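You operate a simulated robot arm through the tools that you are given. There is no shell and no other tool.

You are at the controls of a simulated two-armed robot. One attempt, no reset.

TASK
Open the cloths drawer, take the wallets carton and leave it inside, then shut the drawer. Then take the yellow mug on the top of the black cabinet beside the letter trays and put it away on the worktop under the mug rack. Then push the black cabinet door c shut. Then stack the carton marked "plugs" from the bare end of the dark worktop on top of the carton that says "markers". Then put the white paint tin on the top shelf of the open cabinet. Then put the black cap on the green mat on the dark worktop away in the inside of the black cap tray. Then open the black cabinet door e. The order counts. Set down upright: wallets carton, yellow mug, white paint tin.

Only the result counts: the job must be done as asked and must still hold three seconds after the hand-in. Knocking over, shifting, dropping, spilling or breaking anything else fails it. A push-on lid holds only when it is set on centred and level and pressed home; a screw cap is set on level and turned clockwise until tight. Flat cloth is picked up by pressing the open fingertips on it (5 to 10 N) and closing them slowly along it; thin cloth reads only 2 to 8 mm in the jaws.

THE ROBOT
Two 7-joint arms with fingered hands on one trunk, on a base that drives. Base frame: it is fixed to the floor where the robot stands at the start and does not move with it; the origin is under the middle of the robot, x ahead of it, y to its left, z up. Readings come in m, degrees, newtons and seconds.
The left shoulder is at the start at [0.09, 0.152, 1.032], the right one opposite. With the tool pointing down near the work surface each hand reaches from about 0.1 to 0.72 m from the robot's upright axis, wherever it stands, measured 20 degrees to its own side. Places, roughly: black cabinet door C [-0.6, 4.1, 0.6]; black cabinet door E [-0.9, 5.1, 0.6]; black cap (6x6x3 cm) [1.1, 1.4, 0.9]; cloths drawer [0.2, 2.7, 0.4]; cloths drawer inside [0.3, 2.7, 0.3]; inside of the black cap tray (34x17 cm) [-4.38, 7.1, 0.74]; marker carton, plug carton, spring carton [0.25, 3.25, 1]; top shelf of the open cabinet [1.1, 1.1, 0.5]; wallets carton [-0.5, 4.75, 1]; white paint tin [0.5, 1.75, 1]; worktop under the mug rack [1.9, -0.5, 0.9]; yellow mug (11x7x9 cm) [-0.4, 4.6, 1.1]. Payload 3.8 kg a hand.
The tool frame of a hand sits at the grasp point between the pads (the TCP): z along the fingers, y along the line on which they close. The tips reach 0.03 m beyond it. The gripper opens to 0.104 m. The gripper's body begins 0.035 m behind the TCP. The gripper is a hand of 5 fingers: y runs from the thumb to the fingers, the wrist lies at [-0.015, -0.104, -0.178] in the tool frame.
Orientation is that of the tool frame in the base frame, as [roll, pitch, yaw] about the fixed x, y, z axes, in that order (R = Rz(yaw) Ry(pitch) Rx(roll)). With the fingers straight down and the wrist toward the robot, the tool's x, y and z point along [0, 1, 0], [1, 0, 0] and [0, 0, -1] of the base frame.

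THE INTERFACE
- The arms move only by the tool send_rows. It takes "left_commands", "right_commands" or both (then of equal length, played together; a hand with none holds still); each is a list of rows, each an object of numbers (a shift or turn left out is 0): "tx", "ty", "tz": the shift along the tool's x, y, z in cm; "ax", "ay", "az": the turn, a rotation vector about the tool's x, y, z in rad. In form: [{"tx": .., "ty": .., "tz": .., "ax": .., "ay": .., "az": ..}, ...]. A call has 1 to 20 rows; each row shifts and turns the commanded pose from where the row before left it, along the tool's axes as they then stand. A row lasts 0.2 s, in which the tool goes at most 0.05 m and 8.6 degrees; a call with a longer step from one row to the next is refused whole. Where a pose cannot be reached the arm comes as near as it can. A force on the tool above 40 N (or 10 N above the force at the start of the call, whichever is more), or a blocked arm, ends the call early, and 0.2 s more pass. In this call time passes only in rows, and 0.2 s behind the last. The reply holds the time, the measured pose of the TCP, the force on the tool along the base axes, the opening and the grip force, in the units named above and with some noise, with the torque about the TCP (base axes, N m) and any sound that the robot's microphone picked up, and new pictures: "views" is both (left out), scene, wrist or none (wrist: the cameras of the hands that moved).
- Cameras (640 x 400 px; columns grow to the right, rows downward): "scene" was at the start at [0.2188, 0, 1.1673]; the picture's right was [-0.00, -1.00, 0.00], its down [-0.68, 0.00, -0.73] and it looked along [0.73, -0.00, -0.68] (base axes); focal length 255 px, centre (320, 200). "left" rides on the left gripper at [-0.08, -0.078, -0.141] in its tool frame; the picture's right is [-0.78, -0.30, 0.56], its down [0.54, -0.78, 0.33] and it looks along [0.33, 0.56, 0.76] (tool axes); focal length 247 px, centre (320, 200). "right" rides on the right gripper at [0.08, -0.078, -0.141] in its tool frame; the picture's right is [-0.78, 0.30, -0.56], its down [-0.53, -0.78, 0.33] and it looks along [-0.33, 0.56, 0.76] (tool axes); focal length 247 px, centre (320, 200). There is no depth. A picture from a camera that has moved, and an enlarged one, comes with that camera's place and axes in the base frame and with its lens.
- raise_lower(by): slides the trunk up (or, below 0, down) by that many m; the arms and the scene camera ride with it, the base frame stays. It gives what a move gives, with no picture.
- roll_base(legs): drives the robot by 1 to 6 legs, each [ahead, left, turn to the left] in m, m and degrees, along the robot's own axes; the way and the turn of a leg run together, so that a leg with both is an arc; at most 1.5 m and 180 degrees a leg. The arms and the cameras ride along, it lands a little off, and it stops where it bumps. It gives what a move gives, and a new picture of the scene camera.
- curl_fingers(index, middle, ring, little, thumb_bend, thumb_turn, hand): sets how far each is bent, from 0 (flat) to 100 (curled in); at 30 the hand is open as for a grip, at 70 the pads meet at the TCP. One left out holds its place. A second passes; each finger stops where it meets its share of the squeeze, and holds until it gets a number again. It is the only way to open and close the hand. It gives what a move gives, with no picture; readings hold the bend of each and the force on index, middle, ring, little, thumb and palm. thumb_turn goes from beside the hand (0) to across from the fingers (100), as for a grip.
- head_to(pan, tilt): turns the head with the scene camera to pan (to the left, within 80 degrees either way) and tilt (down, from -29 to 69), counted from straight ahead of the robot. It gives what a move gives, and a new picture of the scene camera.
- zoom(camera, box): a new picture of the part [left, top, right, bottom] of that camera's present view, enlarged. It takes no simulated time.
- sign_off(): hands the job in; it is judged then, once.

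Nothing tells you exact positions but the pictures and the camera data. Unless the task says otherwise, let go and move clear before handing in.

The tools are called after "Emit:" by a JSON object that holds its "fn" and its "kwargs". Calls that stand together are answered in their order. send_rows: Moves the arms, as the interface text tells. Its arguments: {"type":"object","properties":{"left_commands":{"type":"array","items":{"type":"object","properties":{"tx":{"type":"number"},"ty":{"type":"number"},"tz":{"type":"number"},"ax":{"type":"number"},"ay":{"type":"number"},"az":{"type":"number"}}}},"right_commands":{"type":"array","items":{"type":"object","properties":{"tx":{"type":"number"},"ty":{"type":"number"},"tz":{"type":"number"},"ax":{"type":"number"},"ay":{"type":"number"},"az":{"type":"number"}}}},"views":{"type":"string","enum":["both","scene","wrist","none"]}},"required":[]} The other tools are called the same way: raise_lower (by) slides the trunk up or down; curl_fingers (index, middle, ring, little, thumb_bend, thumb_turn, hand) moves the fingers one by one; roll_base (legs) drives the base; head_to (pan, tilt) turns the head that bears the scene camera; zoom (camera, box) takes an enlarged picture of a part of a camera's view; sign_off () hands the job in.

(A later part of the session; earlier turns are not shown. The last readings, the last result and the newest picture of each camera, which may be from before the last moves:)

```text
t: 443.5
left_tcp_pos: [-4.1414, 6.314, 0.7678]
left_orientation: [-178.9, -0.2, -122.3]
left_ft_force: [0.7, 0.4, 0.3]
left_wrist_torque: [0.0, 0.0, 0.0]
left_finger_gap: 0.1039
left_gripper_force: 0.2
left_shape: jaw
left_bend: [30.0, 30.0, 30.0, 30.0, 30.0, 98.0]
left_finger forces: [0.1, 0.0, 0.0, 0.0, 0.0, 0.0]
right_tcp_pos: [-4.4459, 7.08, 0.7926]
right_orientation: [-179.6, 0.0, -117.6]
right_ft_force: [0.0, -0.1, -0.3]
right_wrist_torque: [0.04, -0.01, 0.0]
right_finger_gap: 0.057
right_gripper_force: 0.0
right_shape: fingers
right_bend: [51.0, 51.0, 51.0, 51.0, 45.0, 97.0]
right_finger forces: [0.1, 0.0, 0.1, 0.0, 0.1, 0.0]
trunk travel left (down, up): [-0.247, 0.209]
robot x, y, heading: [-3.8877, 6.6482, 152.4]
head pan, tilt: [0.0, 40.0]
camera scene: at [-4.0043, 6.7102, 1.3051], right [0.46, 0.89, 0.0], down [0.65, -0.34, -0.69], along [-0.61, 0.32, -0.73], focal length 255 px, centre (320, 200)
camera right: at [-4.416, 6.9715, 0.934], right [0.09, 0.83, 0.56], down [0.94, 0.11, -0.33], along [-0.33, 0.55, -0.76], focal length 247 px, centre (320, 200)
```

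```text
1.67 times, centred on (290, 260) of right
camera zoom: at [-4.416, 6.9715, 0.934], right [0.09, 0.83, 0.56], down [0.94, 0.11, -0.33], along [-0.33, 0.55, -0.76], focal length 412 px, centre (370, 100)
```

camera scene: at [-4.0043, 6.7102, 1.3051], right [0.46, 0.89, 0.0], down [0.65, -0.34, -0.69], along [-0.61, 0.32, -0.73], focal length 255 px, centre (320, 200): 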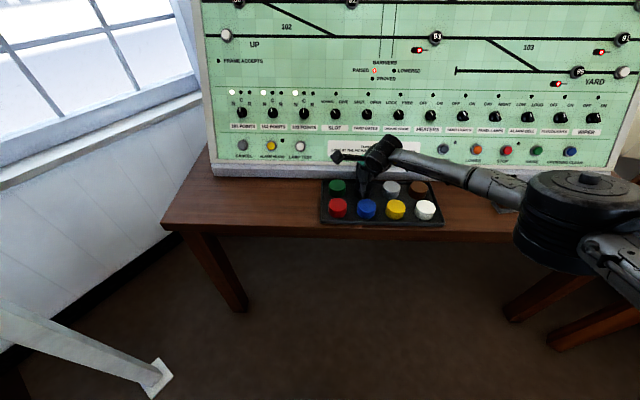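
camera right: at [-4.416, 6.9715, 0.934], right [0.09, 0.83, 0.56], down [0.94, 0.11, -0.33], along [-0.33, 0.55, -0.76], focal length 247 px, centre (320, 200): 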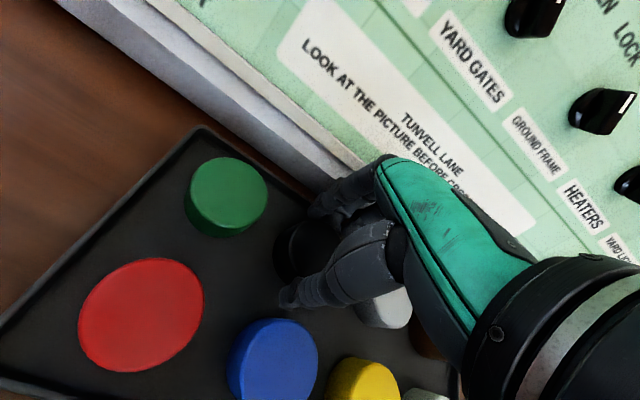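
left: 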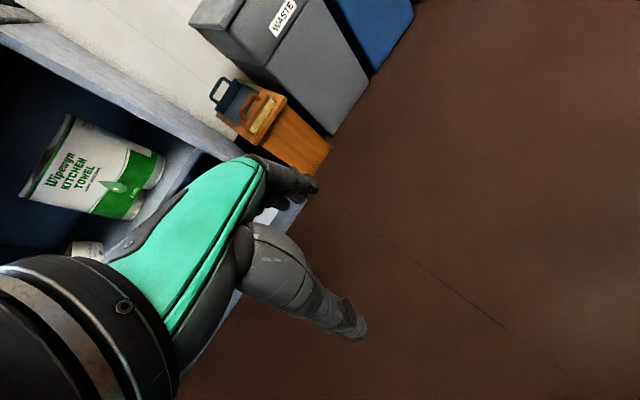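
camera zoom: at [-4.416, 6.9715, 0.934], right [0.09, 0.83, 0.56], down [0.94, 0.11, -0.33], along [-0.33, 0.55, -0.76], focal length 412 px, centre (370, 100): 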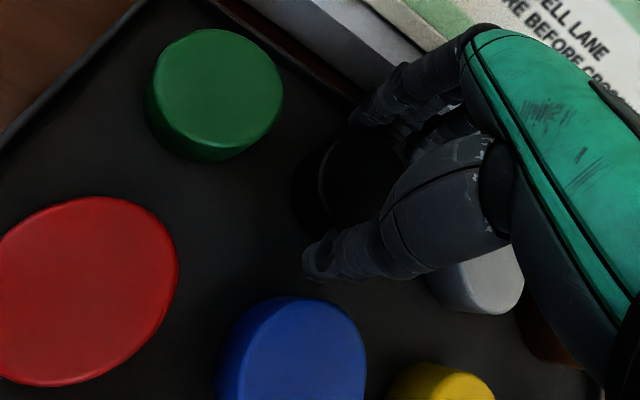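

The cap stays in the tray as the hand rises. Continuing up.

Emit:
{"fn": "send_rows", "kwargs": {"right_commands": [{"tz": -1}, {"tz": -2}, {"tz": -3}, {"tz": -4}, {"tz": -4}], "views": "both"}}

Emit:
{"fn": "zoom", "kwargs": {"camera": "scene", "box": [300, 140, 460, 260]}}

```text
t: 444.7
left_tcp_pos: [-4.1406, 6.3151, 0.7694]
left_orientation: [-178.9, -0.2, -122.2]
left_ft_force: [-0.9, -0.8, 0.1]
left_wrist_torque: [0.01, 0.02, -0.03]
left_finger_gap: 0.1039
left_gripper_force: 0.0
left_shape: jaw
left_bend: [30.0, 30.0, 30.0, 30.0, 30.0, 98.0]
left_finger forces: [0.1, 0.0, 0.0, 0.0, 0.1, 0.0]
right_tcp_pos: [-4.4456, 7.08, 0.9353]
right_orientation: [-179.8, 0.0, -117.5]
right_ft_force: [0.5, -0.6, 0.1]
right_wrist_torque: [-0.03, 0.0, 0.03]
right_finger_gap: 0.057
right_gripper_force: 0.0
right_shape: fingers
right_bend: [51.0, 51.0, 51.0, 51.0, 45.0, 97.0]
right_finger forces: [0.0, 0.0, 0.0, 0.1, 0.0, 0.0]
trunk travel left (down, up): [-0.247, 0.209]
robot x, y, heading: [-3.8894, 6.6485, 152.6]
head pan, tilt: [0.0, 40.0]
camera scene: at [-4.0038, 6.7099, 1.3051], right [0.46, 0.89, 0.0], down [0.65, -0.34, -0.69], along [-0.61, 0.32, -0.73], focal length 255 px, centre (320, 200)
camera right: at [-4.4153, 6.9714, 1.0764], right [0.09, 0.83, 0.56], down [0.94, 0.11, -0.33], along [-0.33, 0.55, -0.76], focal length 247 px, centre (320, 200)
```

scene: 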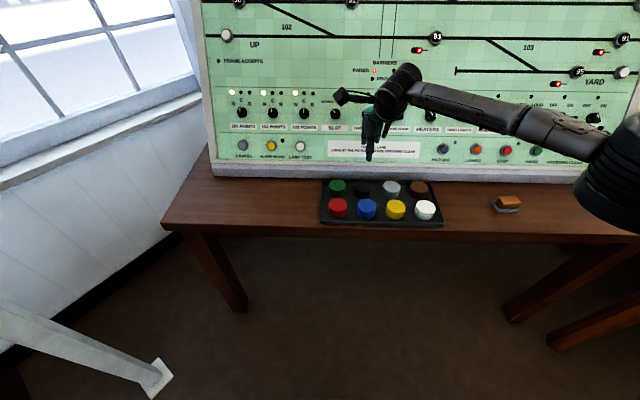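
right: 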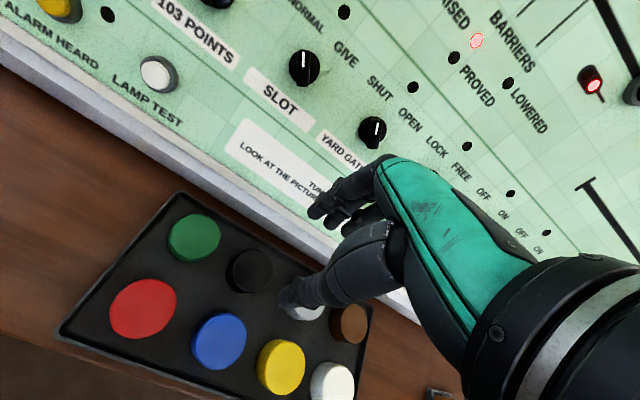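

```text
3.33 times, centred on (380, 200) of scene
camera zoom: at [-4.0038, 6.7099, 1.3051], right [0.46, 0.89, 0.0], down [0.65, -0.34, -0.69], along [-0.61, 0.32, -0.73], focal length 850 px, centre (120, 200)
```

zoom: 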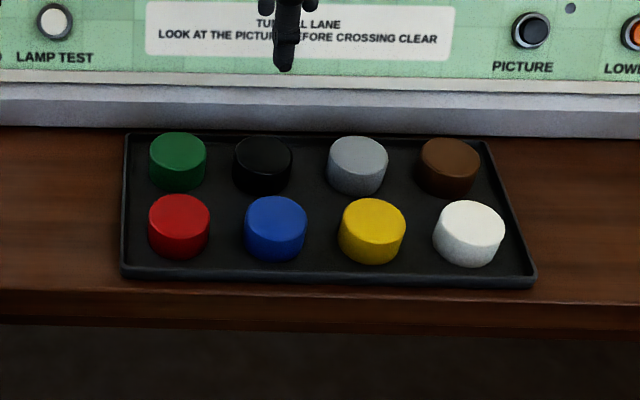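

The black cap sits neatly in its place. Last job: open door E. I raise the hand well above the office chair's height and retrace my path.

Emit:
{"fn": "raise_lower", "kwargs": {"by": 0.2}}

Emit:
{"fn": "send_rows", "kwargs": {"right_commands": [{"tz": -4}, {"tz": -4}, {"tz": -4}, {"tz": -4}, {"tz": -4}], "views": "none"}}

Emit:
{"fn": "roll_base", "kwargs": {"legs": [[-0.2, 0, 0], [0, -0.28, 0], [-0.5, 0, 0]]}}

```text
t: 446.9
left_tcp_pos: [-4.1414, 6.317, 0.9681]
left_orientation: [-178.9, -0.2, -122.3]
left_ft_force: [0.6, 0.4, 0.2]
left_wrist_torque: [0.0, 0.0, -0.02]
left_finger_gap: 0.1039
left_gripper_force: 0.2
left_shape: jaw
left_bend: [30.0, 30.0, 30.0, 30.0, 30.0, 98.0]
left_finger forces: [0.0, 0.1, 0.1, 0.0, 0.1, 0.0]
right_tcp_pos: [-4.4475, 7.0797, 1.1319]
right_orientation: [-179.6, 0.1, -117.5]
right_ft_force: [-0.3, 0.6, -0.6]
right_wrist_torque: [0.03, 0.04, 0.03]
right_finger_gap: 0.0567
right_gripper_force: 0.1
right_shape: fingers
right_bend: [51.0, 51.0, 51.0, 51.0, 45.0, 97.0]
right_finger forces: [0.0, 0.0, 0.0, 0.1, 0.0, 0.1]
trunk travel left (down, up): [-0.447, 0.009]
robot x, y, heading: [-3.889, 6.649, 152.7]
head pan, tilt: [0.0, 40.0]
```

```text
t: 448.1
left_tcp_pos: [-4.1405, 6.3146, 0.9679]
left_orientation: [-178.9, -0.2, -122.2]
left_ft_force: [-0.4, -1.1, 0.0]
left_wrist_torque: [-0.01, 0.04, 0.0]
left_finger_gap: 0.1036
left_gripper_force: 0.1
left_shape: jaw
left_bend: [30.0, 30.0, 30.0, 30.0, 30.0, 98.0]
left_finger forces: [0.0, 0.0, 0.1, 0.0, 0.1, 0.0]
right_tcp_pos: [-4.4479, 7.0776, 1.335]
right_orientation: [-179.7, 0.1, -117.4]
right_ft_force: [-0.2, -0.7, -0.9]
right_wrist_torque: [0.03, -0.02, -0.02]
right_finger_gap: 0.0567
right_gripper_force: 0.1
right_shape: fingers
right_bend: [51.0, 51.0, 51.0, 51.0, 45.0, 97.0]
right_finger forces: [0.0, 0.1, 0.1, 0.1, 0.0, 0.0]
trunk travel left (down, up): [-0.447, 0.009]
robot x, y, heading: [-3.8883, 6.6511, 152.7]
head pan, tilt: [0.0, 40.0]
```

```text
t: 453.7
left_tcp_pos: [-3.3981, 6.2462, 0.9697]
left_orientation: [-178.9, -0.2, -122.2]
left_ft_force: [-0.6, 0.7, 0.3]
left_wrist_torque: [0.01, -0.04, -0.02]
left_finger_gap: 0.1039
left_gripper_force: 0.0
left_shape: jaw
left_bend: [30.0, 30.0, 30.0, 30.0, 30.0, 98.0]
left_finger forces: [0.1, 0.0, 0.0, 0.1, 0.0, 0.0]
right_tcp_pos: [-3.7104, 7.0089, 1.3328]
right_orientation: [-179.5, 0.1, -117.4]
right_ft_force: [-1.0, -0.4, 0.0]
right_wrist_torque: [0.01, -0.02, -0.04]
right_finger_gap: 0.0568
right_gripper_force: 0.1
right_shape: fingers
right_bend: [51.0, 51.0, 51.0, 51.0, 45.0, 97.0]
right_finger forces: [0.0, 0.1, 0.0, 0.0, 0.1, 0.1]
trunk travel left (down, up): [-0.447, 0.009]
robot x, y, heading: [-3.1473, 6.5806, 152.8]
head pan, tilt: [0.0, 40.0]
camera scene: at [-3.22, 6.6181, 1.521], right [0.46, 0.89, 0.0], down [0.57, -0.3, -0.76], along [-0.68, 0.35, -0.64], focal length 255 px, centre (320, 200)
```

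scene: 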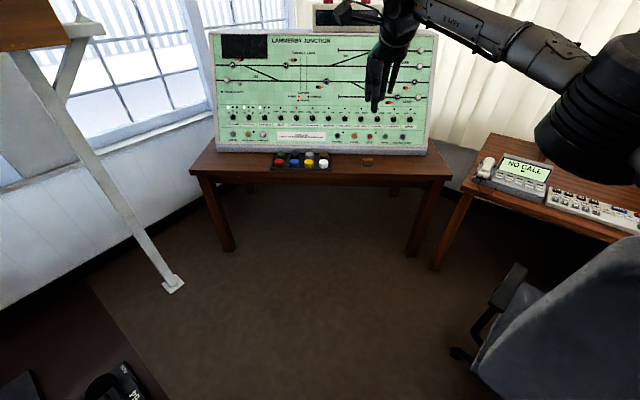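

Emit:
{"fn": "roll_base", "kwargs": {"legs": [[-0.33, 0, 0], [0, 0, -126.7], [-0.1, 0, 0]]}}

Emit:
{"fn": "head_to", "kwargs": {"pan": -40, "tilt": 25}}

```text
t: 461.8
left_tcp_pos: [-3.0636, 6.7739, 0.968]
left_orientation: [-178.7, -0.2, 113.7]
left_ft_force: [0.5, 1.1, 0.5]
left_wrist_torque: [-0.01, 0.03, -0.02]
left_finger_gap: 0.1037
left_gripper_force: 0.0
left_shape: jaw
left_bend: [30.0, 30.0, 30.0, 30.0, 30.0, 98.0]
left_finger forces: [0.0, 0.0, 0.1, 0.0, 0.0, 0.1]
right_tcp_pos: [-2.2556, 6.6029, 1.3293]
right_orientation: [-179.3, 0.1, 118.4]
right_ft_force: [0.6, 0.2, -0.1]
right_wrist_torque: [-0.01, 0.02, 0.0]
right_finger_gap: 0.0568
right_gripper_force: 0.1
right_shape: fingers
right_bend: [51.0, 51.0, 51.0, 51.0, 45.0, 97.0]
right_finger forces: [0.0, 0.1, 0.0, 0.0, 0.0, 0.0]
trunk travel left (down, up): [-0.447, 0.009]
robot x, y, heading: [-2.9327, 6.3736, 28.5]
head pan, tilt: [0.0, 40.0]
camera scene: at [-2.8484, 6.4209, 1.5206], right [0.48, -0.88, 0.0], down [-0.57, -0.31, -0.76], along [0.67, 0.36, -0.65], focal length 255 px, centre (320, 200)
```

scene: 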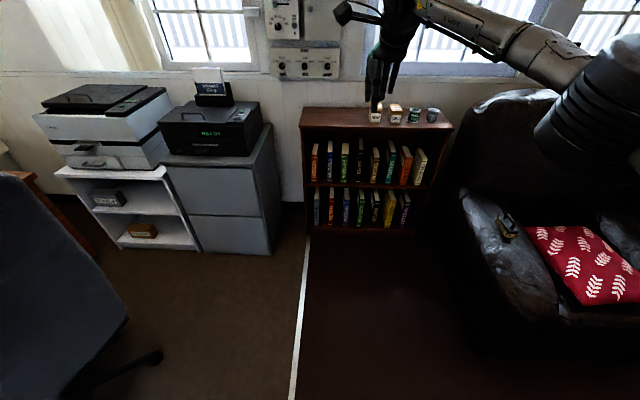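

```text
t: 462.9
left_tcp_pos: [-3.0668, 6.7716, 0.968]
left_orientation: [-179.0, -0.2, 113.6]
left_ft_force: [0.0, -0.1, 0.6]
left_wrist_torque: [-0.01, -0.03, 0.0]
left_finger_gap: 0.1037
left_gripper_force: 0.1
left_shape: jaw
left_bend: [30.0, 30.0, 30.0, 30.0, 30.0, 98.0]
left_finger forces: [0.0, 0.1, 0.0, 0.0, 0.0, 0.1]
right_tcp_pos: [-2.2603, 6.6004, 1.3315]
right_orientation: [-179.5, 0.1, 118.3]
right_ft_force: [-0.6, 0.0, 0.5]
right_wrist_torque: [-0.03, -0.01, 0.0]
right_finger_gap: 0.0567
right_gripper_force: 0.0
right_shape: fingers
right_bend: [51.0, 51.0, 51.0, 51.0, 45.0, 97.0]
right_finger forces: [0.1, 0.0, 0.0, 0.0, 0.1, 0.0]
trunk travel left (down, up): [-0.447, 0.009]
robot x, y, heading: [-2.9307, 6.3769, 28.3]
head pan, tilt: [-40.0, 25.0]
camera scene: at [-2.8392, 6.3591, 1.5445], right [-0.2, -0.98, 0.0], down [-0.41, 0.08, -0.91], along [0.89, -0.18, -0.42], focal length 255 px, centre (320, 200)
```

scene: 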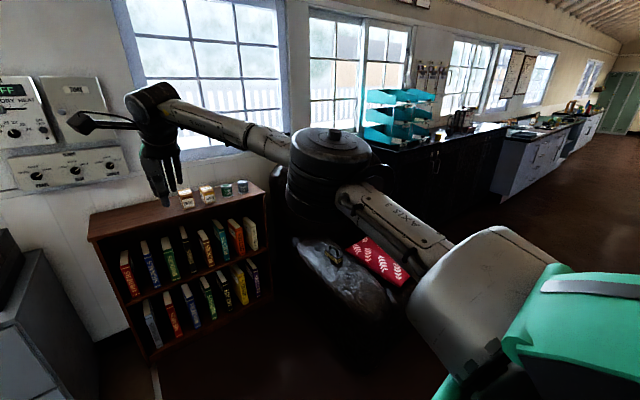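

Clear. I drive right along the aisle past the armchair to door E.

Emit:
{"fn": "roll_base", "kwargs": {"legs": [[0, -1.3, -1], [0, -1.15, -1.3]]}}

Emit:
{"fn": "head_to", "kwargs": {"pan": 0, "tilt": 35}}

Emit:
{"fn": "zoom", "kwargs": {"camera": "scene", "box": [140, 100, 460, 320]}}

```text
t: 474.7
left_tcp_pos: [-1.9401, 4.6237, 0.9683]
left_orientation: [-178.9, -0.2, 111.8]
left_ft_force: [0.1, -0.2, -0.9]
left_wrist_torque: [-0.02, 0.03, 0.0]
left_finger_gap: 0.1039
left_gripper_force: 0.1
left_shape: jaw
left_bend: [30.0, 30.0, 30.0, 30.0, 30.0, 98.0]
left_finger forces: [0.0, 0.0, 0.1, 0.1, 0.0, 0.0]
right_tcp_pos: [-1.1411, 4.4273, 1.333]
right_orientation: [-179.4, 0.1, 116.7]
right_ft_force: [-0.1, 0.8, -0.1]
right_wrist_torque: [-0.01, -0.01, -0.03]
right_finger_gap: 0.0565
right_gripper_force: 0.1
right_shape: fingers
right_bend: [51.0, 51.0, 51.0, 51.0, 45.0, 97.0]
right_finger forces: [0.1, 0.1, 0.0, 0.1, 0.1, 0.0]
trunk travel left (down, up): [-0.447, 0.009]
robot x, y, heading: [-1.8251, 4.2217, 26.6]
head pan, tilt: [-40.0, 25.0]
camera scene: at [-1.7273, 4.2041, 1.5446], right [-0.23, -0.97, 0.0], down [-0.41, 0.1, -0.91], along [0.88, -0.21, -0.42], focal length 255 px, centre (320, 200)
```

scene: 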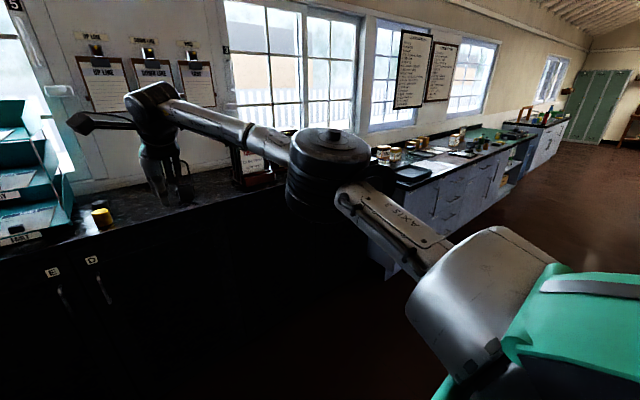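

```text
t: 475.8
left_tcp_pos: [-1.9414, 4.624, 0.9701]
left_orientation: [-179.0, -0.2, 111.8]
left_ft_force: [-0.5, -0.7, -0.5]
left_wrist_torque: [-0.01, 0.02, 0.01]
left_finger_gap: 0.1037
left_gripper_force: 0.0
left_shape: jaw
left_bend: [30.0, 30.0, 30.0, 30.0, 30.0, 98.0]
left_finger forces: [0.0, 0.0, 0.0, 0.0, 0.1, 0.0]
right_tcp_pos: [-1.1425, 4.4261, 1.334]
right_orientation: [-179.6, 0.1, 116.6]
right_ft_force: [-0.3, 0.6, 0.8]
right_wrist_torque: [0.01, 0.03, -0.01]
right_finger_gap: 0.0568
right_gripper_force: 0.0
right_shape: fingers
right_bend: [51.0, 51.0, 51.0, 51.0, 45.0, 97.0]
right_finger forces: [0.0, 0.0, 0.1, 0.0, 0.0, 0.1]
trunk travel left (down, up): [-0.447, 0.009]
robot x, y, heading: [-1.8198, 4.2268, 26.5]
head pan, tilt: [0.0, 35.0]
camera scene: at [-1.7378, 4.2641, 1.5288], right [0.45, -0.89, 0.0], down [-0.51, -0.26, -0.82], along [0.73, 0.37, -0.57], focal length 255 px, centre (320, 200)
```

scene: 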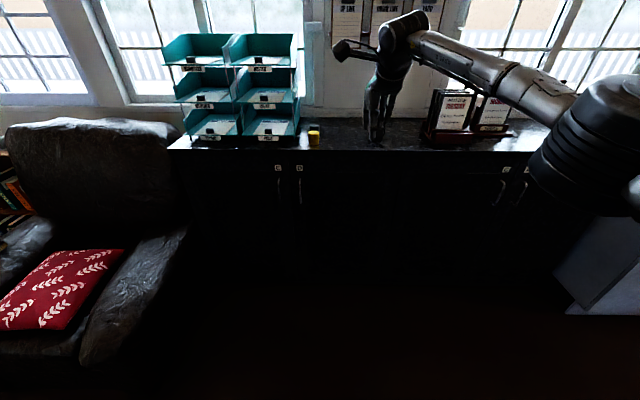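

```text
1.82 times, centred on (300, 210) of scene
camera zoom: at [-1.7378, 4.2641, 1.5288], right [0.45, -0.89, 0.0], down [-0.51, -0.26, -0.82], along [0.73, 0.37, -0.57], focal length 463 px, centre (356, 182)
```

zoom: 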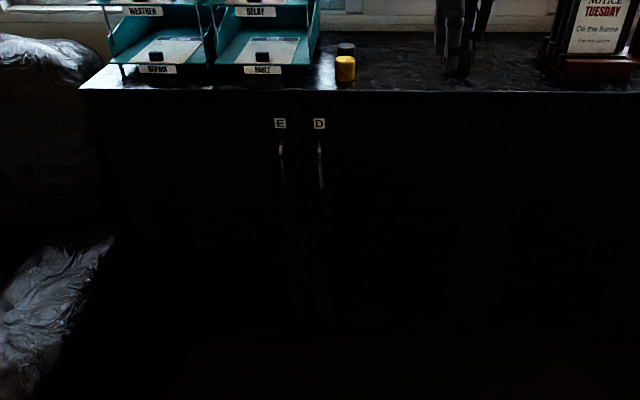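

Handle E: v≈4.807, z≈0.76–0.90; the armchair's side is at v≈5.33, so the door has room to swing. I'll use the left hand, tuck the right hand back, and bring the left forward.

Emit:
{"fn": "send_rows", "kwargs": {"left_commands": [{"ty": 4, "tx": -1}, {"ty": 4, "tx": -1}, {"ty": 4, "tx": -1}, {"ty": 4, "tx": -1}, {"ty": 4, "tx": -1}, {"ty": 4, "tx": -1}, {"ty": 4, "tx": -1}, {"ty": 4, "tx": -1}, {"ty": 4, "tx": -1}, {"ty": 4, "tx": -1}], "right_commands": [{"ty": -4, "tx": -2}, {"ty": -4, "tx": -2}, {"ty": -4, "tx": -2}, {"ty": -3, "tx": -2, "tz": 3}, {"ty": -3, "tx": -2, "tz": 3}, {"ty": -3, "tx": -2, "tz": 3}, {"ty": -3, "tz": 3}, {"ty": -3, "tz": 3}, {"tz": 3}, {"tz": 3}], "views": "scene"}}

```text
t: 478.0
left_tcp_pos: [-1.531, 4.68, 0.9598]
left_orientation: [-178.8, -0.4, 111.8]
left_ft_force: [0.4, 0.0, -0.8]
left_wrist_torque: [0.02, -0.04, 0.01]
left_finger_gap: 0.1038
left_gripper_force: 0.0
left_shape: jaw
left_bend: [30.0, 30.0, 30.0, 30.0, 30.0, 98.0]
left_finger forces: [0.0, 0.0, 0.1, 0.0, 0.0, 0.0]
right_tcp_pos: [-1.3279, 4.1973, 1.1228]
right_orientation: [-179.5, 0.1, 116.6]
right_ft_force: [0.4, 0.8, -0.1]
right_wrist_torque: [0.01, 0.02, 0.0]
right_finger_gap: 0.0569
right_gripper_force: 0.0
right_shape: fingers
right_bend: [51.0, 51.0, 51.0, 51.0, 45.0, 97.0]
right_finger forces: [0.0, 0.0, 0.1, 0.0, 0.0, 0.0]
trunk travel left (down, up): [-0.447, 0.009]
robot x, y, heading: [-1.8215, 4.2247, 26.6]
head pan, tilt: [0.0, 35.0]
camera scene: at [-1.7351, 4.2646, 1.5286], right [0.45, -0.89, 0.0], down [-0.51, -0.26, -0.82], along [0.73, 0.37, -0.58], focal length 255 px, centre (320, 200)
```

scene: 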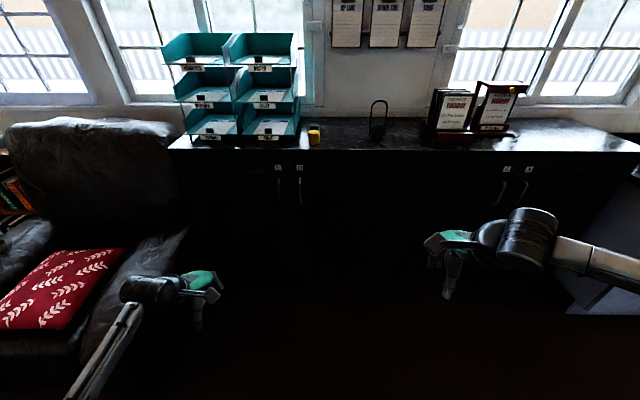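

Both arms moved as wanted. In free space I test tilting the left hand sideways so its fingers point right-down, to hook a vertical bar.

Emit:
{"fn": "send_rows", "kwargs": {"left_commands": [{"ay": -0.14}, {"ay": -0.14}, {"ay": -0.14}, {"ay": -0.14}, {"ay": -0.14}], "views": "both"}}

```text
t: 479.2
left_tcp_pos: [-1.5321, 4.6796, 0.9604]
left_orientation: [-178.8, 39.9, 112.6]
left_ft_force: [0.9, 0.3, -0.3]
left_wrist_torque: [-0.01, 0.01, 0.02]
left_finger_gap: 0.1038
left_gripper_force: 0.1
left_shape: jaw
left_bend: [30.0, 30.0, 30.0, 30.0, 30.0, 98.0]
left_finger forces: [0.1, 0.1, 0.0, 0.0, 0.1, 0.1]
right_tcp_pos: [-1.3297, 4.1974, 1.125]
right_orientation: [-179.6, 0.1, 116.7]
right_ft_force: [0.4, -0.1, -0.5]
right_wrist_torque: [0.01, 0.01, 0.0]
right_finger_gap: 0.0568
right_gripper_force: 0.1
right_shape: fingers
right_bend: [51.0, 51.0, 51.0, 51.0, 45.0, 97.0]
right_finger forces: [0.0, 0.0, 0.0, 0.0, 0.1, 0.1]
trunk travel left (down, up): [-0.447, 0.009]
robot x, y, heading: [-1.8188, 4.219, 26.8]
head pan, tilt: [0.0, 35.0]
camera scene: at [-1.7373, 4.2645, 1.5287], right [0.45, -0.89, 0.0], down [-0.51, -0.26, -0.82], along [0.73, 0.37, -0.57], focal length 255 px, centre (320, 200)
camera left: at [-1.6126, 4.6787, 1.1221], right [0.08, -0.99, 0.08], down [-0.8, -0.11, -0.59], along [0.59, -0.02, -0.81], focal length 247 px, centre (320, 200)
```

scene: 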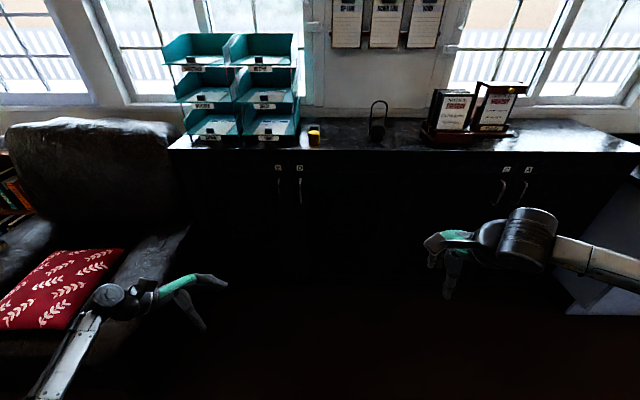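
left: 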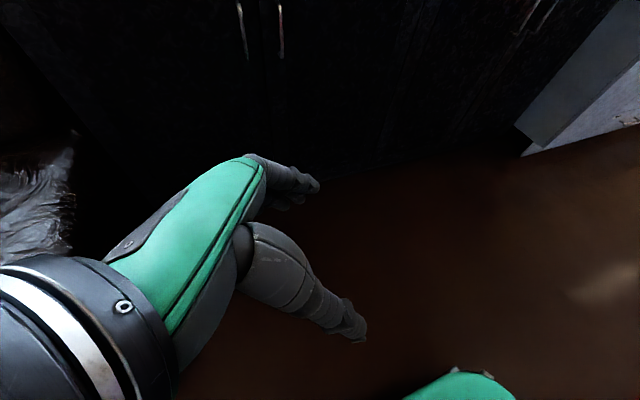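

The tilt works (40°). A bit more would hook better.

Emit:
{"fn": "send_rows", "kwargs": {"left_commands": [{"ay": -0.14}, {"ay": -0.14}, {"ay": -0.1}], "views": "both"}}

```text
t: 480.0
left_tcp_pos: [-1.5317, 4.6788, 0.9618]
left_orientation: [-178.0, 61.8, 113.6]
left_ft_force: [-0.1, 0.2, 0.4]
left_wrist_torque: [-0.01, 0.01, 0.01]
left_finger_gap: 0.1039
left_gripper_force: 0.1
left_shape: jaw
left_bend: [30.0, 30.0, 30.0, 30.0, 30.0, 98.0]
left_finger forces: [0.0, 0.0, 0.0, 0.0, 0.0, 0.0]
right_tcp_pos: [-1.329, 4.1957, 1.1242]
right_orientation: [-179.5, 0.1, 116.6]
right_ft_force: [-0.5, 0.0, -0.6]
right_wrist_torque: [-0.02, 0.02, -0.02]
right_finger_gap: 0.057
right_gripper_force: 0.0
right_shape: fingers
right_bend: [51.0, 51.0, 51.0, 51.0, 45.0, 97.0]
right_finger forces: [0.1, 0.0, 0.0, 0.1, 0.1, 0.0]
trunk travel left (down, up): [-0.447, 0.009]
robot x, y, heading: [-1.8198, 4.2283, 26.5]
head pan, tilt: [0.0, 35.0]
camera scene: at [-1.7374, 4.264, 1.5287], right [0.45, -0.89, 0.0], down [-0.51, -0.26, -0.82], along [0.73, 0.37, -0.57], focal length 255 px, centre (320, 200)
camera left: at [-1.6342, 4.7313, 1.1], right [0.05, -0.9, 0.43], down [-0.72, -0.33, -0.62], along [0.7, -0.27, -0.66], focal length 247 px, centre (320, 200)
```

scene: 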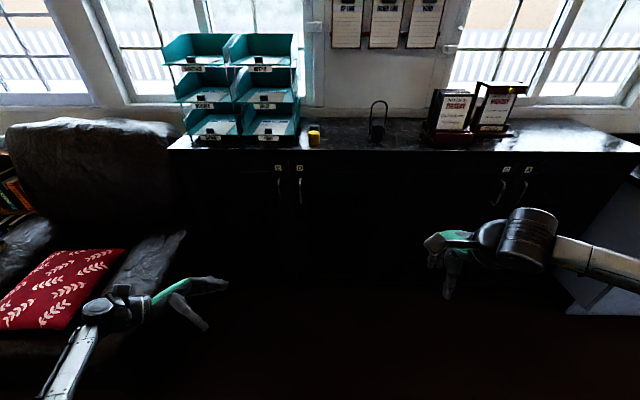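
left: 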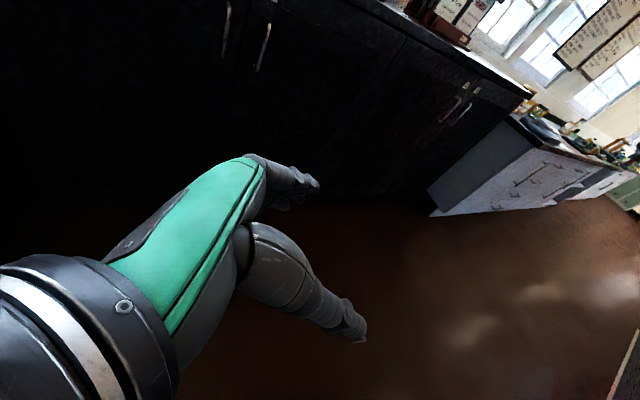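

The fingers now point right, stacked vertically — right for hooking the bar from its left side. I lower the trunk and roll forward to look.

Emit:
{"fn": "raise_lower", "kwargs": {"by": -0.12}}

Emit:
{"fn": "roll_base", "kwargs": {"legs": [[0.48, 0, -0.5]]}}

Emit:
{"fn": "head_to", "kwargs": {"pan": 10, "tilt": 40}}

Emit:
{"fn": "zoom", "kwargs": {"camera": "left", "box": [0, 0, 640, 400]}}

Emit:
{"fn": "zoom", "kwargs": {"camera": "scene", "box": [200, 140, 440, 300]}}

```text
t: 481.5
left_tcp_pos: [-1.5322, 4.6783, 0.8416]
left_orientation: [-178.0, 61.6, 113.6]
left_ft_force: [-0.2, 0.7, 0.4]
left_wrist_torque: [0.05, -0.02, -0.01]
left_finger_gap: 0.1036
left_gripper_force: 0.0
left_shape: jaw
left_bend: [30.0, 30.0, 30.0, 30.0, 30.0, 98.0]
left_finger forces: [0.0, 0.1, 0.1, 0.0, 0.1, 0.0]
right_tcp_pos: [-1.3306, 4.1962, 1.0052]
right_orientation: [-179.6, 0.1, 116.5]
right_ft_force: [0.0, 0.2, -0.2]
right_wrist_torque: [-0.03, 0.01, -0.02]
right_finger_gap: 0.0569
right_gripper_force: 0.1
right_shape: fingers
right_bend: [51.0, 51.0, 51.0, 51.0, 45.0, 97.0]
right_finger forces: [0.1, 0.1, 0.0, 0.0, 0.1, 0.0]
trunk travel left (down, up): [-0.327, 0.129]
robot x, y, heading: [-1.8202, 4.2249, 27.1]
head pan, tilt: [0.0, 35.0]
```

```text
t: 484.4
left_tcp_pos: [-1.1045, 4.8902, 0.8399]
left_orientation: [-177.8, 61.6, 113.4]
left_ft_force: [0.0, -0.3, 0.6]
left_wrist_torque: [-0.01, 0.01, -0.01]
left_finger_gap: 0.1038
left_gripper_force: 0.1
left_shape: jaw
left_bend: [30.0, 30.0, 30.0, 30.0, 30.0, 98.0]
left_finger forces: [0.1, 0.0, 0.1, 0.0, 0.0, 0.0]
right_tcp_pos: [-0.9051, 4.4074, 1.0043]
right_orientation: [-179.6, 0.1, 116.3]
right_ft_force: [0.1, 0.3, 0.2]
right_wrist_torque: [0.01, 0.0, 0.02]
right_finger_gap: 0.0568
right_gripper_force: 0.1
right_shape: fingers
right_bend: [51.0, 51.0, 51.0, 51.0, 45.0, 97.0]
right_finger forces: [0.1, 0.1, 0.0, 0.0, 0.1, 0.0]
trunk travel left (down, up): [-0.327, 0.129]
robot x, y, heading: [-1.3957, 4.4372, 26.5]
head pan, tilt: [0.0, 35.0]
camera scene: at [-1.2941, 4.4848, 1.4025], right [0.44, -0.9, 0.0], down [-0.55, -0.27, -0.79], along [0.71, 0.35, -0.61], focal length 255 px, centre (320, 200)
```

scene: 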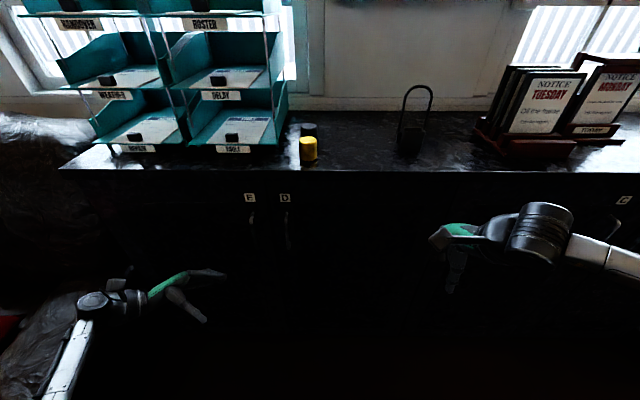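

```text
t: 485.1
left_tcp_pos: [-1.1033, 4.891, 0.8409]
left_orientation: [-178.0, 61.7, 113.3]
left_ft_force: [0.7, 0.9, 0.1]
left_wrist_torque: [0.01, 0.02, -0.01]
left_finger_gap: 0.1039
left_gripper_force: 0.0
left_shape: jaw
left_bend: [30.0, 30.0, 30.0, 30.0, 30.0, 98.0]
left_finger forces: [0.1, 0.0, 0.0, 0.0, 0.1, 0.0]
right_tcp_pos: [-0.9036, 4.4078, 1.0051]
right_orientation: [-179.7, 0.1, 116.0]
right_ft_force: [0.3, 1.0, -0.5]
right_wrist_torque: [-0.01, 0.01, 0.02]
right_finger_gap: 0.0568
right_gripper_force: 0.0
right_shape: fingers
right_bend: [51.0, 51.0, 51.0, 51.0, 45.0, 97.0]
right_finger forces: [0.0, 0.0, 0.0, 0.1, 0.1, 0.0]
trunk travel left (down, up): [-0.327, 0.129]
robot x, y, heading: [-1.3959, 4.4365, 26.2]
head pan, tilt: [10.0, 40.0]
camera scene: at [-1.304, 4.4963, 1.395], right [0.59, -0.81, -0.01], down [-0.55, -0.4, -0.74], along [0.59, 0.44, -0.68], focal length 255 px, centre (320, 200)
```

scene: 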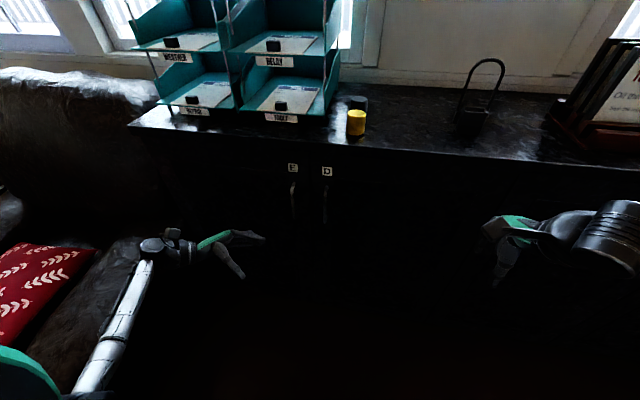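

```text
1.00 times, centred on (320, 200) of left (not enlarged: the box is as wide or as high as the picture)
camera zoom: at [-1.2053, 4.9427, 0.98], right [0.05, -0.9, 0.42], down [-0.72, -0.32, -0.61], along [0.69, -0.28, -0.67], focal length 247 px, centre (320, 200)
```

zoom: 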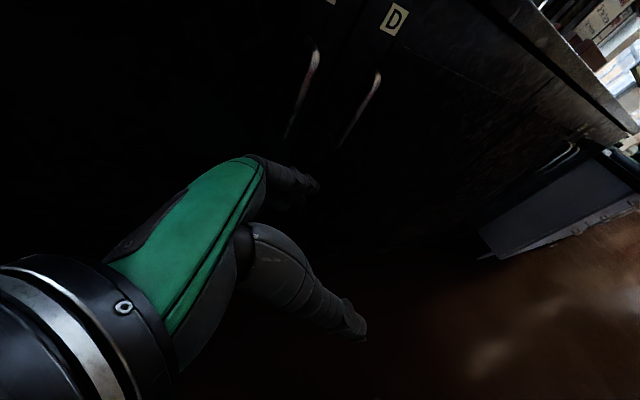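

```text
2.50 times, centred on (320, 220) of scene
camera zoom: at [-1.304, 4.4963, 1.395], right [0.59, -0.81, -0.01], down [-0.55, -0.4, -0.74], along [0.59, 0.44, -0.68], focal length 637 px, centre (320, 150)
```

zoom: 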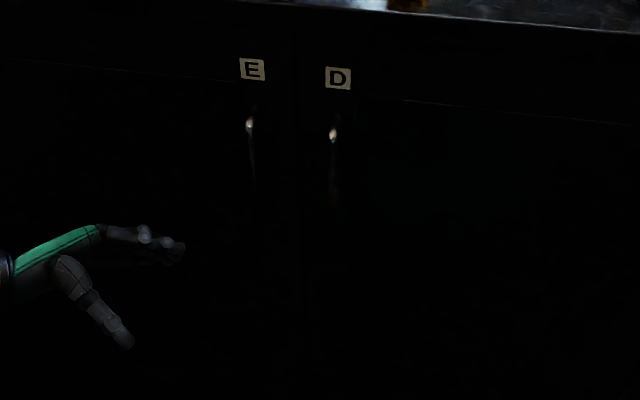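

Triangulated: the E pull is a bowed bar, middle at about (u 1.352, v 4.807), z 0.78–0.895, door face near u≈1.39. I roll forward so the fingers come level with the gap, still left of the bar.

Emit:
{"fn": "roll_base", "kwargs": {"legs": [[0.14, 0, 0]]}}

Emit:
{"fn": "zoom", "kwargs": {"camera": "left", "box": [160, 0, 480, 240]}}

Emit:
{"fn": "zoom", "kwargs": {"camera": "scene", "box": [180, 160, 380, 320]}}

```text
t: 486.4
left_tcp_pos: [-0.9759, 4.9508, 0.8409]
left_orientation: [-178.0, 61.6, 113.1]
left_ft_force: [-0.2, 0.2, -0.5]
left_wrist_torque: [0.04, -0.02, 0.0]
left_finger_gap: 0.1039
left_gripper_force: 0.1
left_shape: jaw
left_bend: [30.0, 30.0, 30.0, 30.0, 30.0, 98.0]
left_finger forces: [0.1, 0.1, 0.0, 0.0, 0.0, 0.1]
right_tcp_pos: [-0.78, 4.4674, 1.0051]
right_orientation: [-179.6, 0.0, 116.1]
right_ft_force: [0.3, 0.4, 0.1]
right_wrist_torque: [-0.01, -0.01, -0.01]
right_finger_gap: 0.057
right_gripper_force: 0.0
right_shape: fingers
right_bend: [51.0, 51.0, 51.0, 51.0, 45.0, 97.0]
right_finger forces: [0.0, 0.0, 0.0, 0.0, 0.1, 0.0]
trunk travel left (down, up): [-0.327, 0.129]
robot x, y, heading: [-1.2714, 4.4977, 26.5]
head pan, tilt: [10.0, 40.0]
camera scene: at [-1.1786, 4.5579, 1.3953], right [0.59, -0.81, -0.01], down [-0.55, -0.39, -0.74], along [0.59, 0.44, -0.68], focal length 255 px, centre (320, 200)
```

scene: 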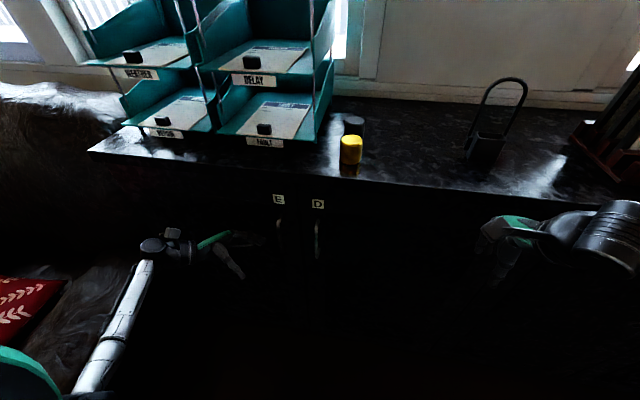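

```text
1.67 times, centred on (320, 120) of left
camera zoom: at [-1.078, 5.0042, 0.9806], right [0.04, -0.91, 0.42], down [-0.72, -0.32, -0.62], along [0.69, -0.28, -0.66], focal length 412 px, centre (320, 333)
```

zoom: 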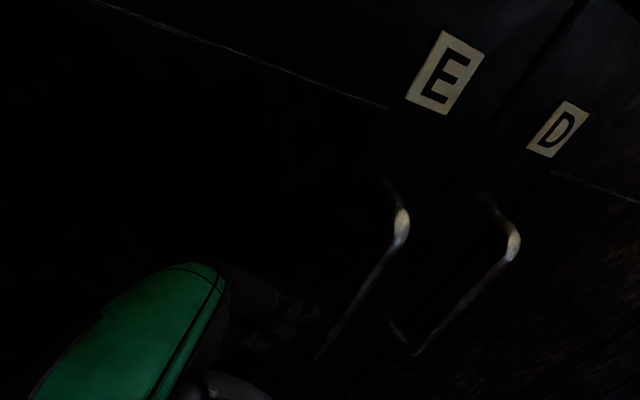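

```text
2.50 times, centred on (280, 240) of scene
camera zoom: at [-1.1786, 4.5579, 1.3953], right [0.59, -0.81, -0.01], down [-0.55, -0.39, -0.74], along [0.59, 0.44, -0.68], focal length 637 px, centre (420, 100)
```

zoom: 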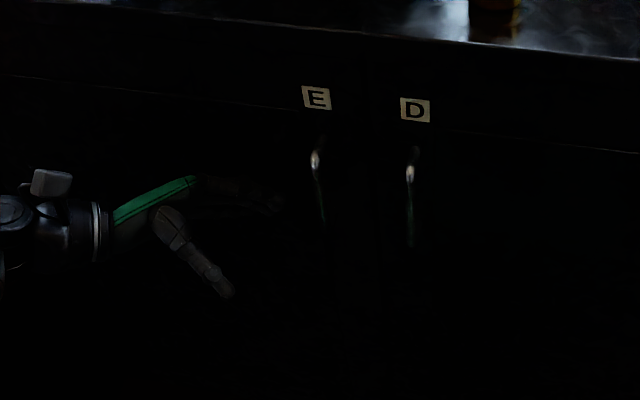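

Precise triangulation: bar at (u 1.358, v 4.806), door face u≈1.405, so a 4 cm gap. I lower 1 cm, reach forward 3 cm, then slide the fingers right, behind the bar.

Emit:
{"fn": "send_rows", "kwargs": {"left_commands": [{"tx": 1.05, "tz": 0.57}, {"ty": 1.6}, {"ty": 1.6}], "views": "none"}}

Emit:
{"fn": "send_rows", "kwargs": {"left_commands": [{"tx": -0.83, "ty": 0.14, "tz": 1.53}, {"tx": -0.83, "ty": 0.14, "tz": 1.53}], "views": "both"}}

Emit:
{"fn": "zoom", "kwargs": {"camera": "left", "box": [200, 60, 440, 240]}}

```text
t: 487.2
left_tcp_pos: [-0.9443, 4.9636, 0.8276]
left_orientation: [-177.7, 61.6, 113.3]
left_ft_force: [-0.9, -0.2, 0.7]
left_wrist_torque: [-0.02, -0.01, -0.02]
left_finger_gap: 0.1036
left_gripper_force: 0.1
left_shape: jaw
left_bend: [30.0, 30.0, 30.0, 30.0, 30.0, 98.0]
left_finger forces: [0.1, 0.1, 0.0, 0.0, 0.0, 0.0]
right_tcp_pos: [-0.7762, 4.4678, 1.0043]
right_orientation: [-179.6, 0.1, 116.1]
right_ft_force: [0.5, 0.8, 0.3]
right_wrist_torque: [0.01, -0.02, -0.02]
right_finger_gap: 0.057
right_gripper_force: 0.2
right_shape: fingers
right_bend: [51.0, 51.0, 51.0, 51.0, 45.0, 97.0]
right_finger forces: [0.0, 0.0, 0.1, 0.1, 0.0, 0.0]
trunk travel left (down, up): [-0.327, 0.129]
robot x, y, heading: [-1.2657, 4.4993, 26.2]
head pan, tilt: [10.0, 40.0]
```

```text
t: 487.8
left_tcp_pos: [-0.9298, 4.9325, 0.8286]
left_orientation: [-177.7, 61.6, 113.3]
left_ft_force: [0.4, -0.4, -0.1]
left_wrist_torque: [-0.01, 0.03, -0.01]
left_finger_gap: 0.1039
left_gripper_force: 0.0
left_shape: jaw
left_bend: [30.0, 30.0, 30.0, 30.0, 30.0, 98.0]
left_finger forces: [0.0, 0.3, 0.0, 0.0, 0.0, 0.0]
right_tcp_pos: [-0.778, 4.4671, 1.005]
right_orientation: [-179.7, 0.1, 116.2]
right_ft_force: [-0.3, -0.6, 1.0]
right_wrist_torque: [-0.03, 0.0, 0.0]
right_finger_gap: 0.0574
right_gripper_force: 0.1
right_shape: fingers
right_bend: [51.0, 51.0, 51.0, 51.0, 45.0, 97.0]
right_finger forces: [0.1, 0.0, 0.1, 0.0, 0.0, 0.1]
trunk travel left (down, up): [-0.327, 0.129]
robot x, y, heading: [-1.267, 4.5018, 26.3]
head pan, tilt: [10.0, 40.0]
camera scene: at [-1.1769, 4.5582, 1.395], right [0.59, -0.81, -0.01], down [-0.55, -0.39, -0.74], along [0.59, 0.44, -0.68], focal length 255 px, centre (320, 200)
camera left: at [-1.031, 4.9845, 0.968], right [0.04, -0.9, 0.42], down [-0.72, -0.32, -0.61], along [0.69, -0.28, -0.67], focal length 247 px, centre (320, 200)
```

scene: 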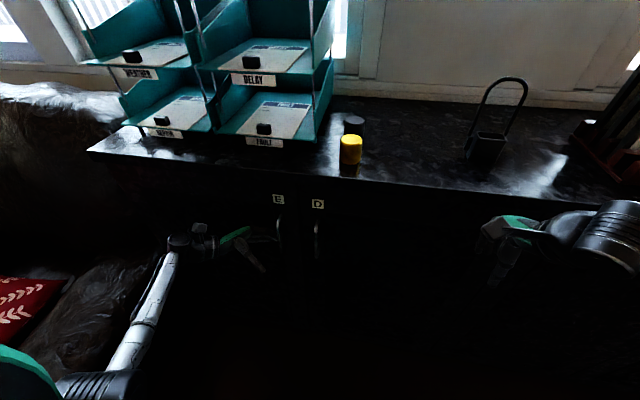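
left: 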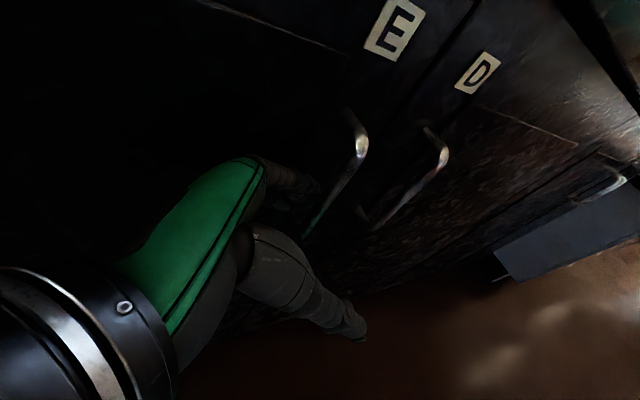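

```text
2.22 times, centred on (320, 150) of left
camera zoom: at [-1.031, 4.9845, 0.968], right [0.04, -0.9, 0.42], down [-0.72, -0.32, -0.61], along [0.69, -0.28, -0.67], focal length 549 px, centre (320, 311)
```

zoom: 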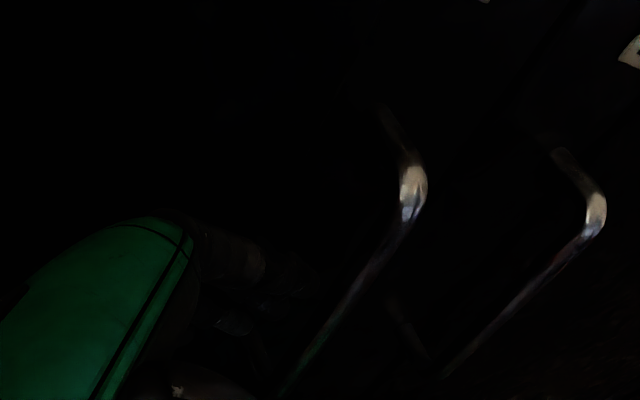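

The fingertips are at the bar, in the gap behind it. Sliding on 3.5 cm to hook it.

Emit:
{"fn": "send_rows", "kwargs": {"left_commands": [{"tx": -0.83, "ty": 0.14, "tz": 1.53}, {"tx": -0.83, "ty": 0.14, "tz": 1.53}], "views": "both"}}

Emit:
{"fn": "zoom", "kwargs": {"camera": "left", "box": [200, 60, 440, 240]}}

```text
t: 488.4
left_tcp_pos: [-0.9171, 4.9047, 0.8274]
left_orientation: [-177.9, 61.6, 113.5]
left_ft_force: [-3.3, 10.3, 0.6]
left_wrist_torque: [-0.1, -0.04, 0.56]
left_finger_gap: 0.1035
left_gripper_force: 0.1
left_shape: jaw
left_bend: [28.0, 31.0, 30.0, 30.0, 30.0, 98.0]
left_finger forces: [9.4, 3.4, 0.0, 0.1, 0.0, 0.0]
right_tcp_pos: [-0.7794, 4.4705, 1.0043]
right_orientation: [-179.6, 0.2, 116.1]
right_ft_force: [0.7, 0.0, 0.8]
right_wrist_torque: [-0.01, -0.03, 0.01]
right_finger_gap: 0.0569
right_gripper_force: 0.2
right_shape: fingers
right_bend: [51.0, 51.0, 51.0, 51.0, 45.0, 97.0]
right_finger forces: [0.0, 0.0, 0.1, 0.0, 0.0, 0.0]
trunk travel left (down, up): [-0.327, 0.129]
robot x, y, heading: [-1.2684, 4.5016, 25.9]
head pan, tilt: [10.0, 40.0]
camera scene: at [-1.1783, 4.561, 1.395], right [0.59, -0.81, -0.01], down [-0.55, -0.4, -0.74], along [0.59, 0.44, -0.68], focal length 255 px, centre (320, 200)
camera left: at [-1.0181, 4.9555, 0.9672], right [0.05, -0.9, 0.42], down [-0.72, -0.33, -0.62], along [0.69, -0.27, -0.66], focal length 247 px, centre (320, 200)
```

scene: 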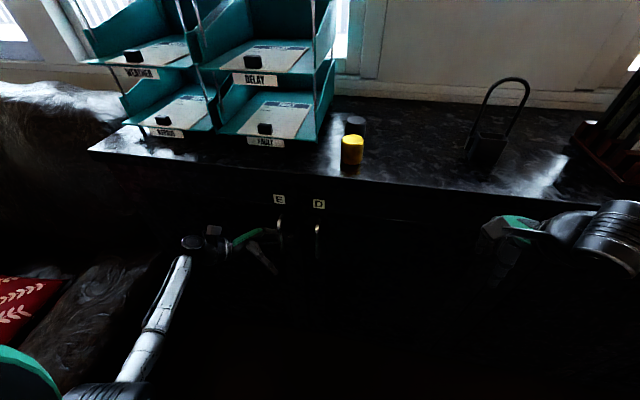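
left: 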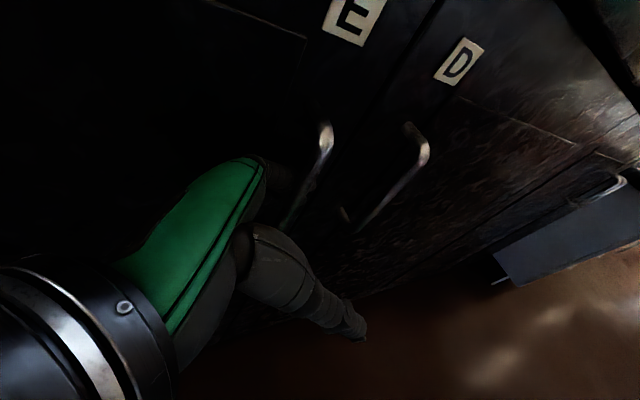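

```text
2.22 times, centred on (320, 150) of left
camera zoom: at [-1.0181, 4.9555, 0.9672], right [0.05, -0.9, 0.42], down [-0.72, -0.33, -0.62], along [0.69, -0.27, -0.66], focal length 549 px, centre (320, 311)
```

zoom: 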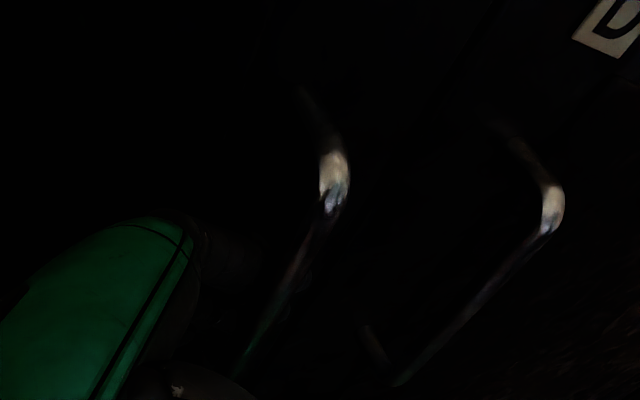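

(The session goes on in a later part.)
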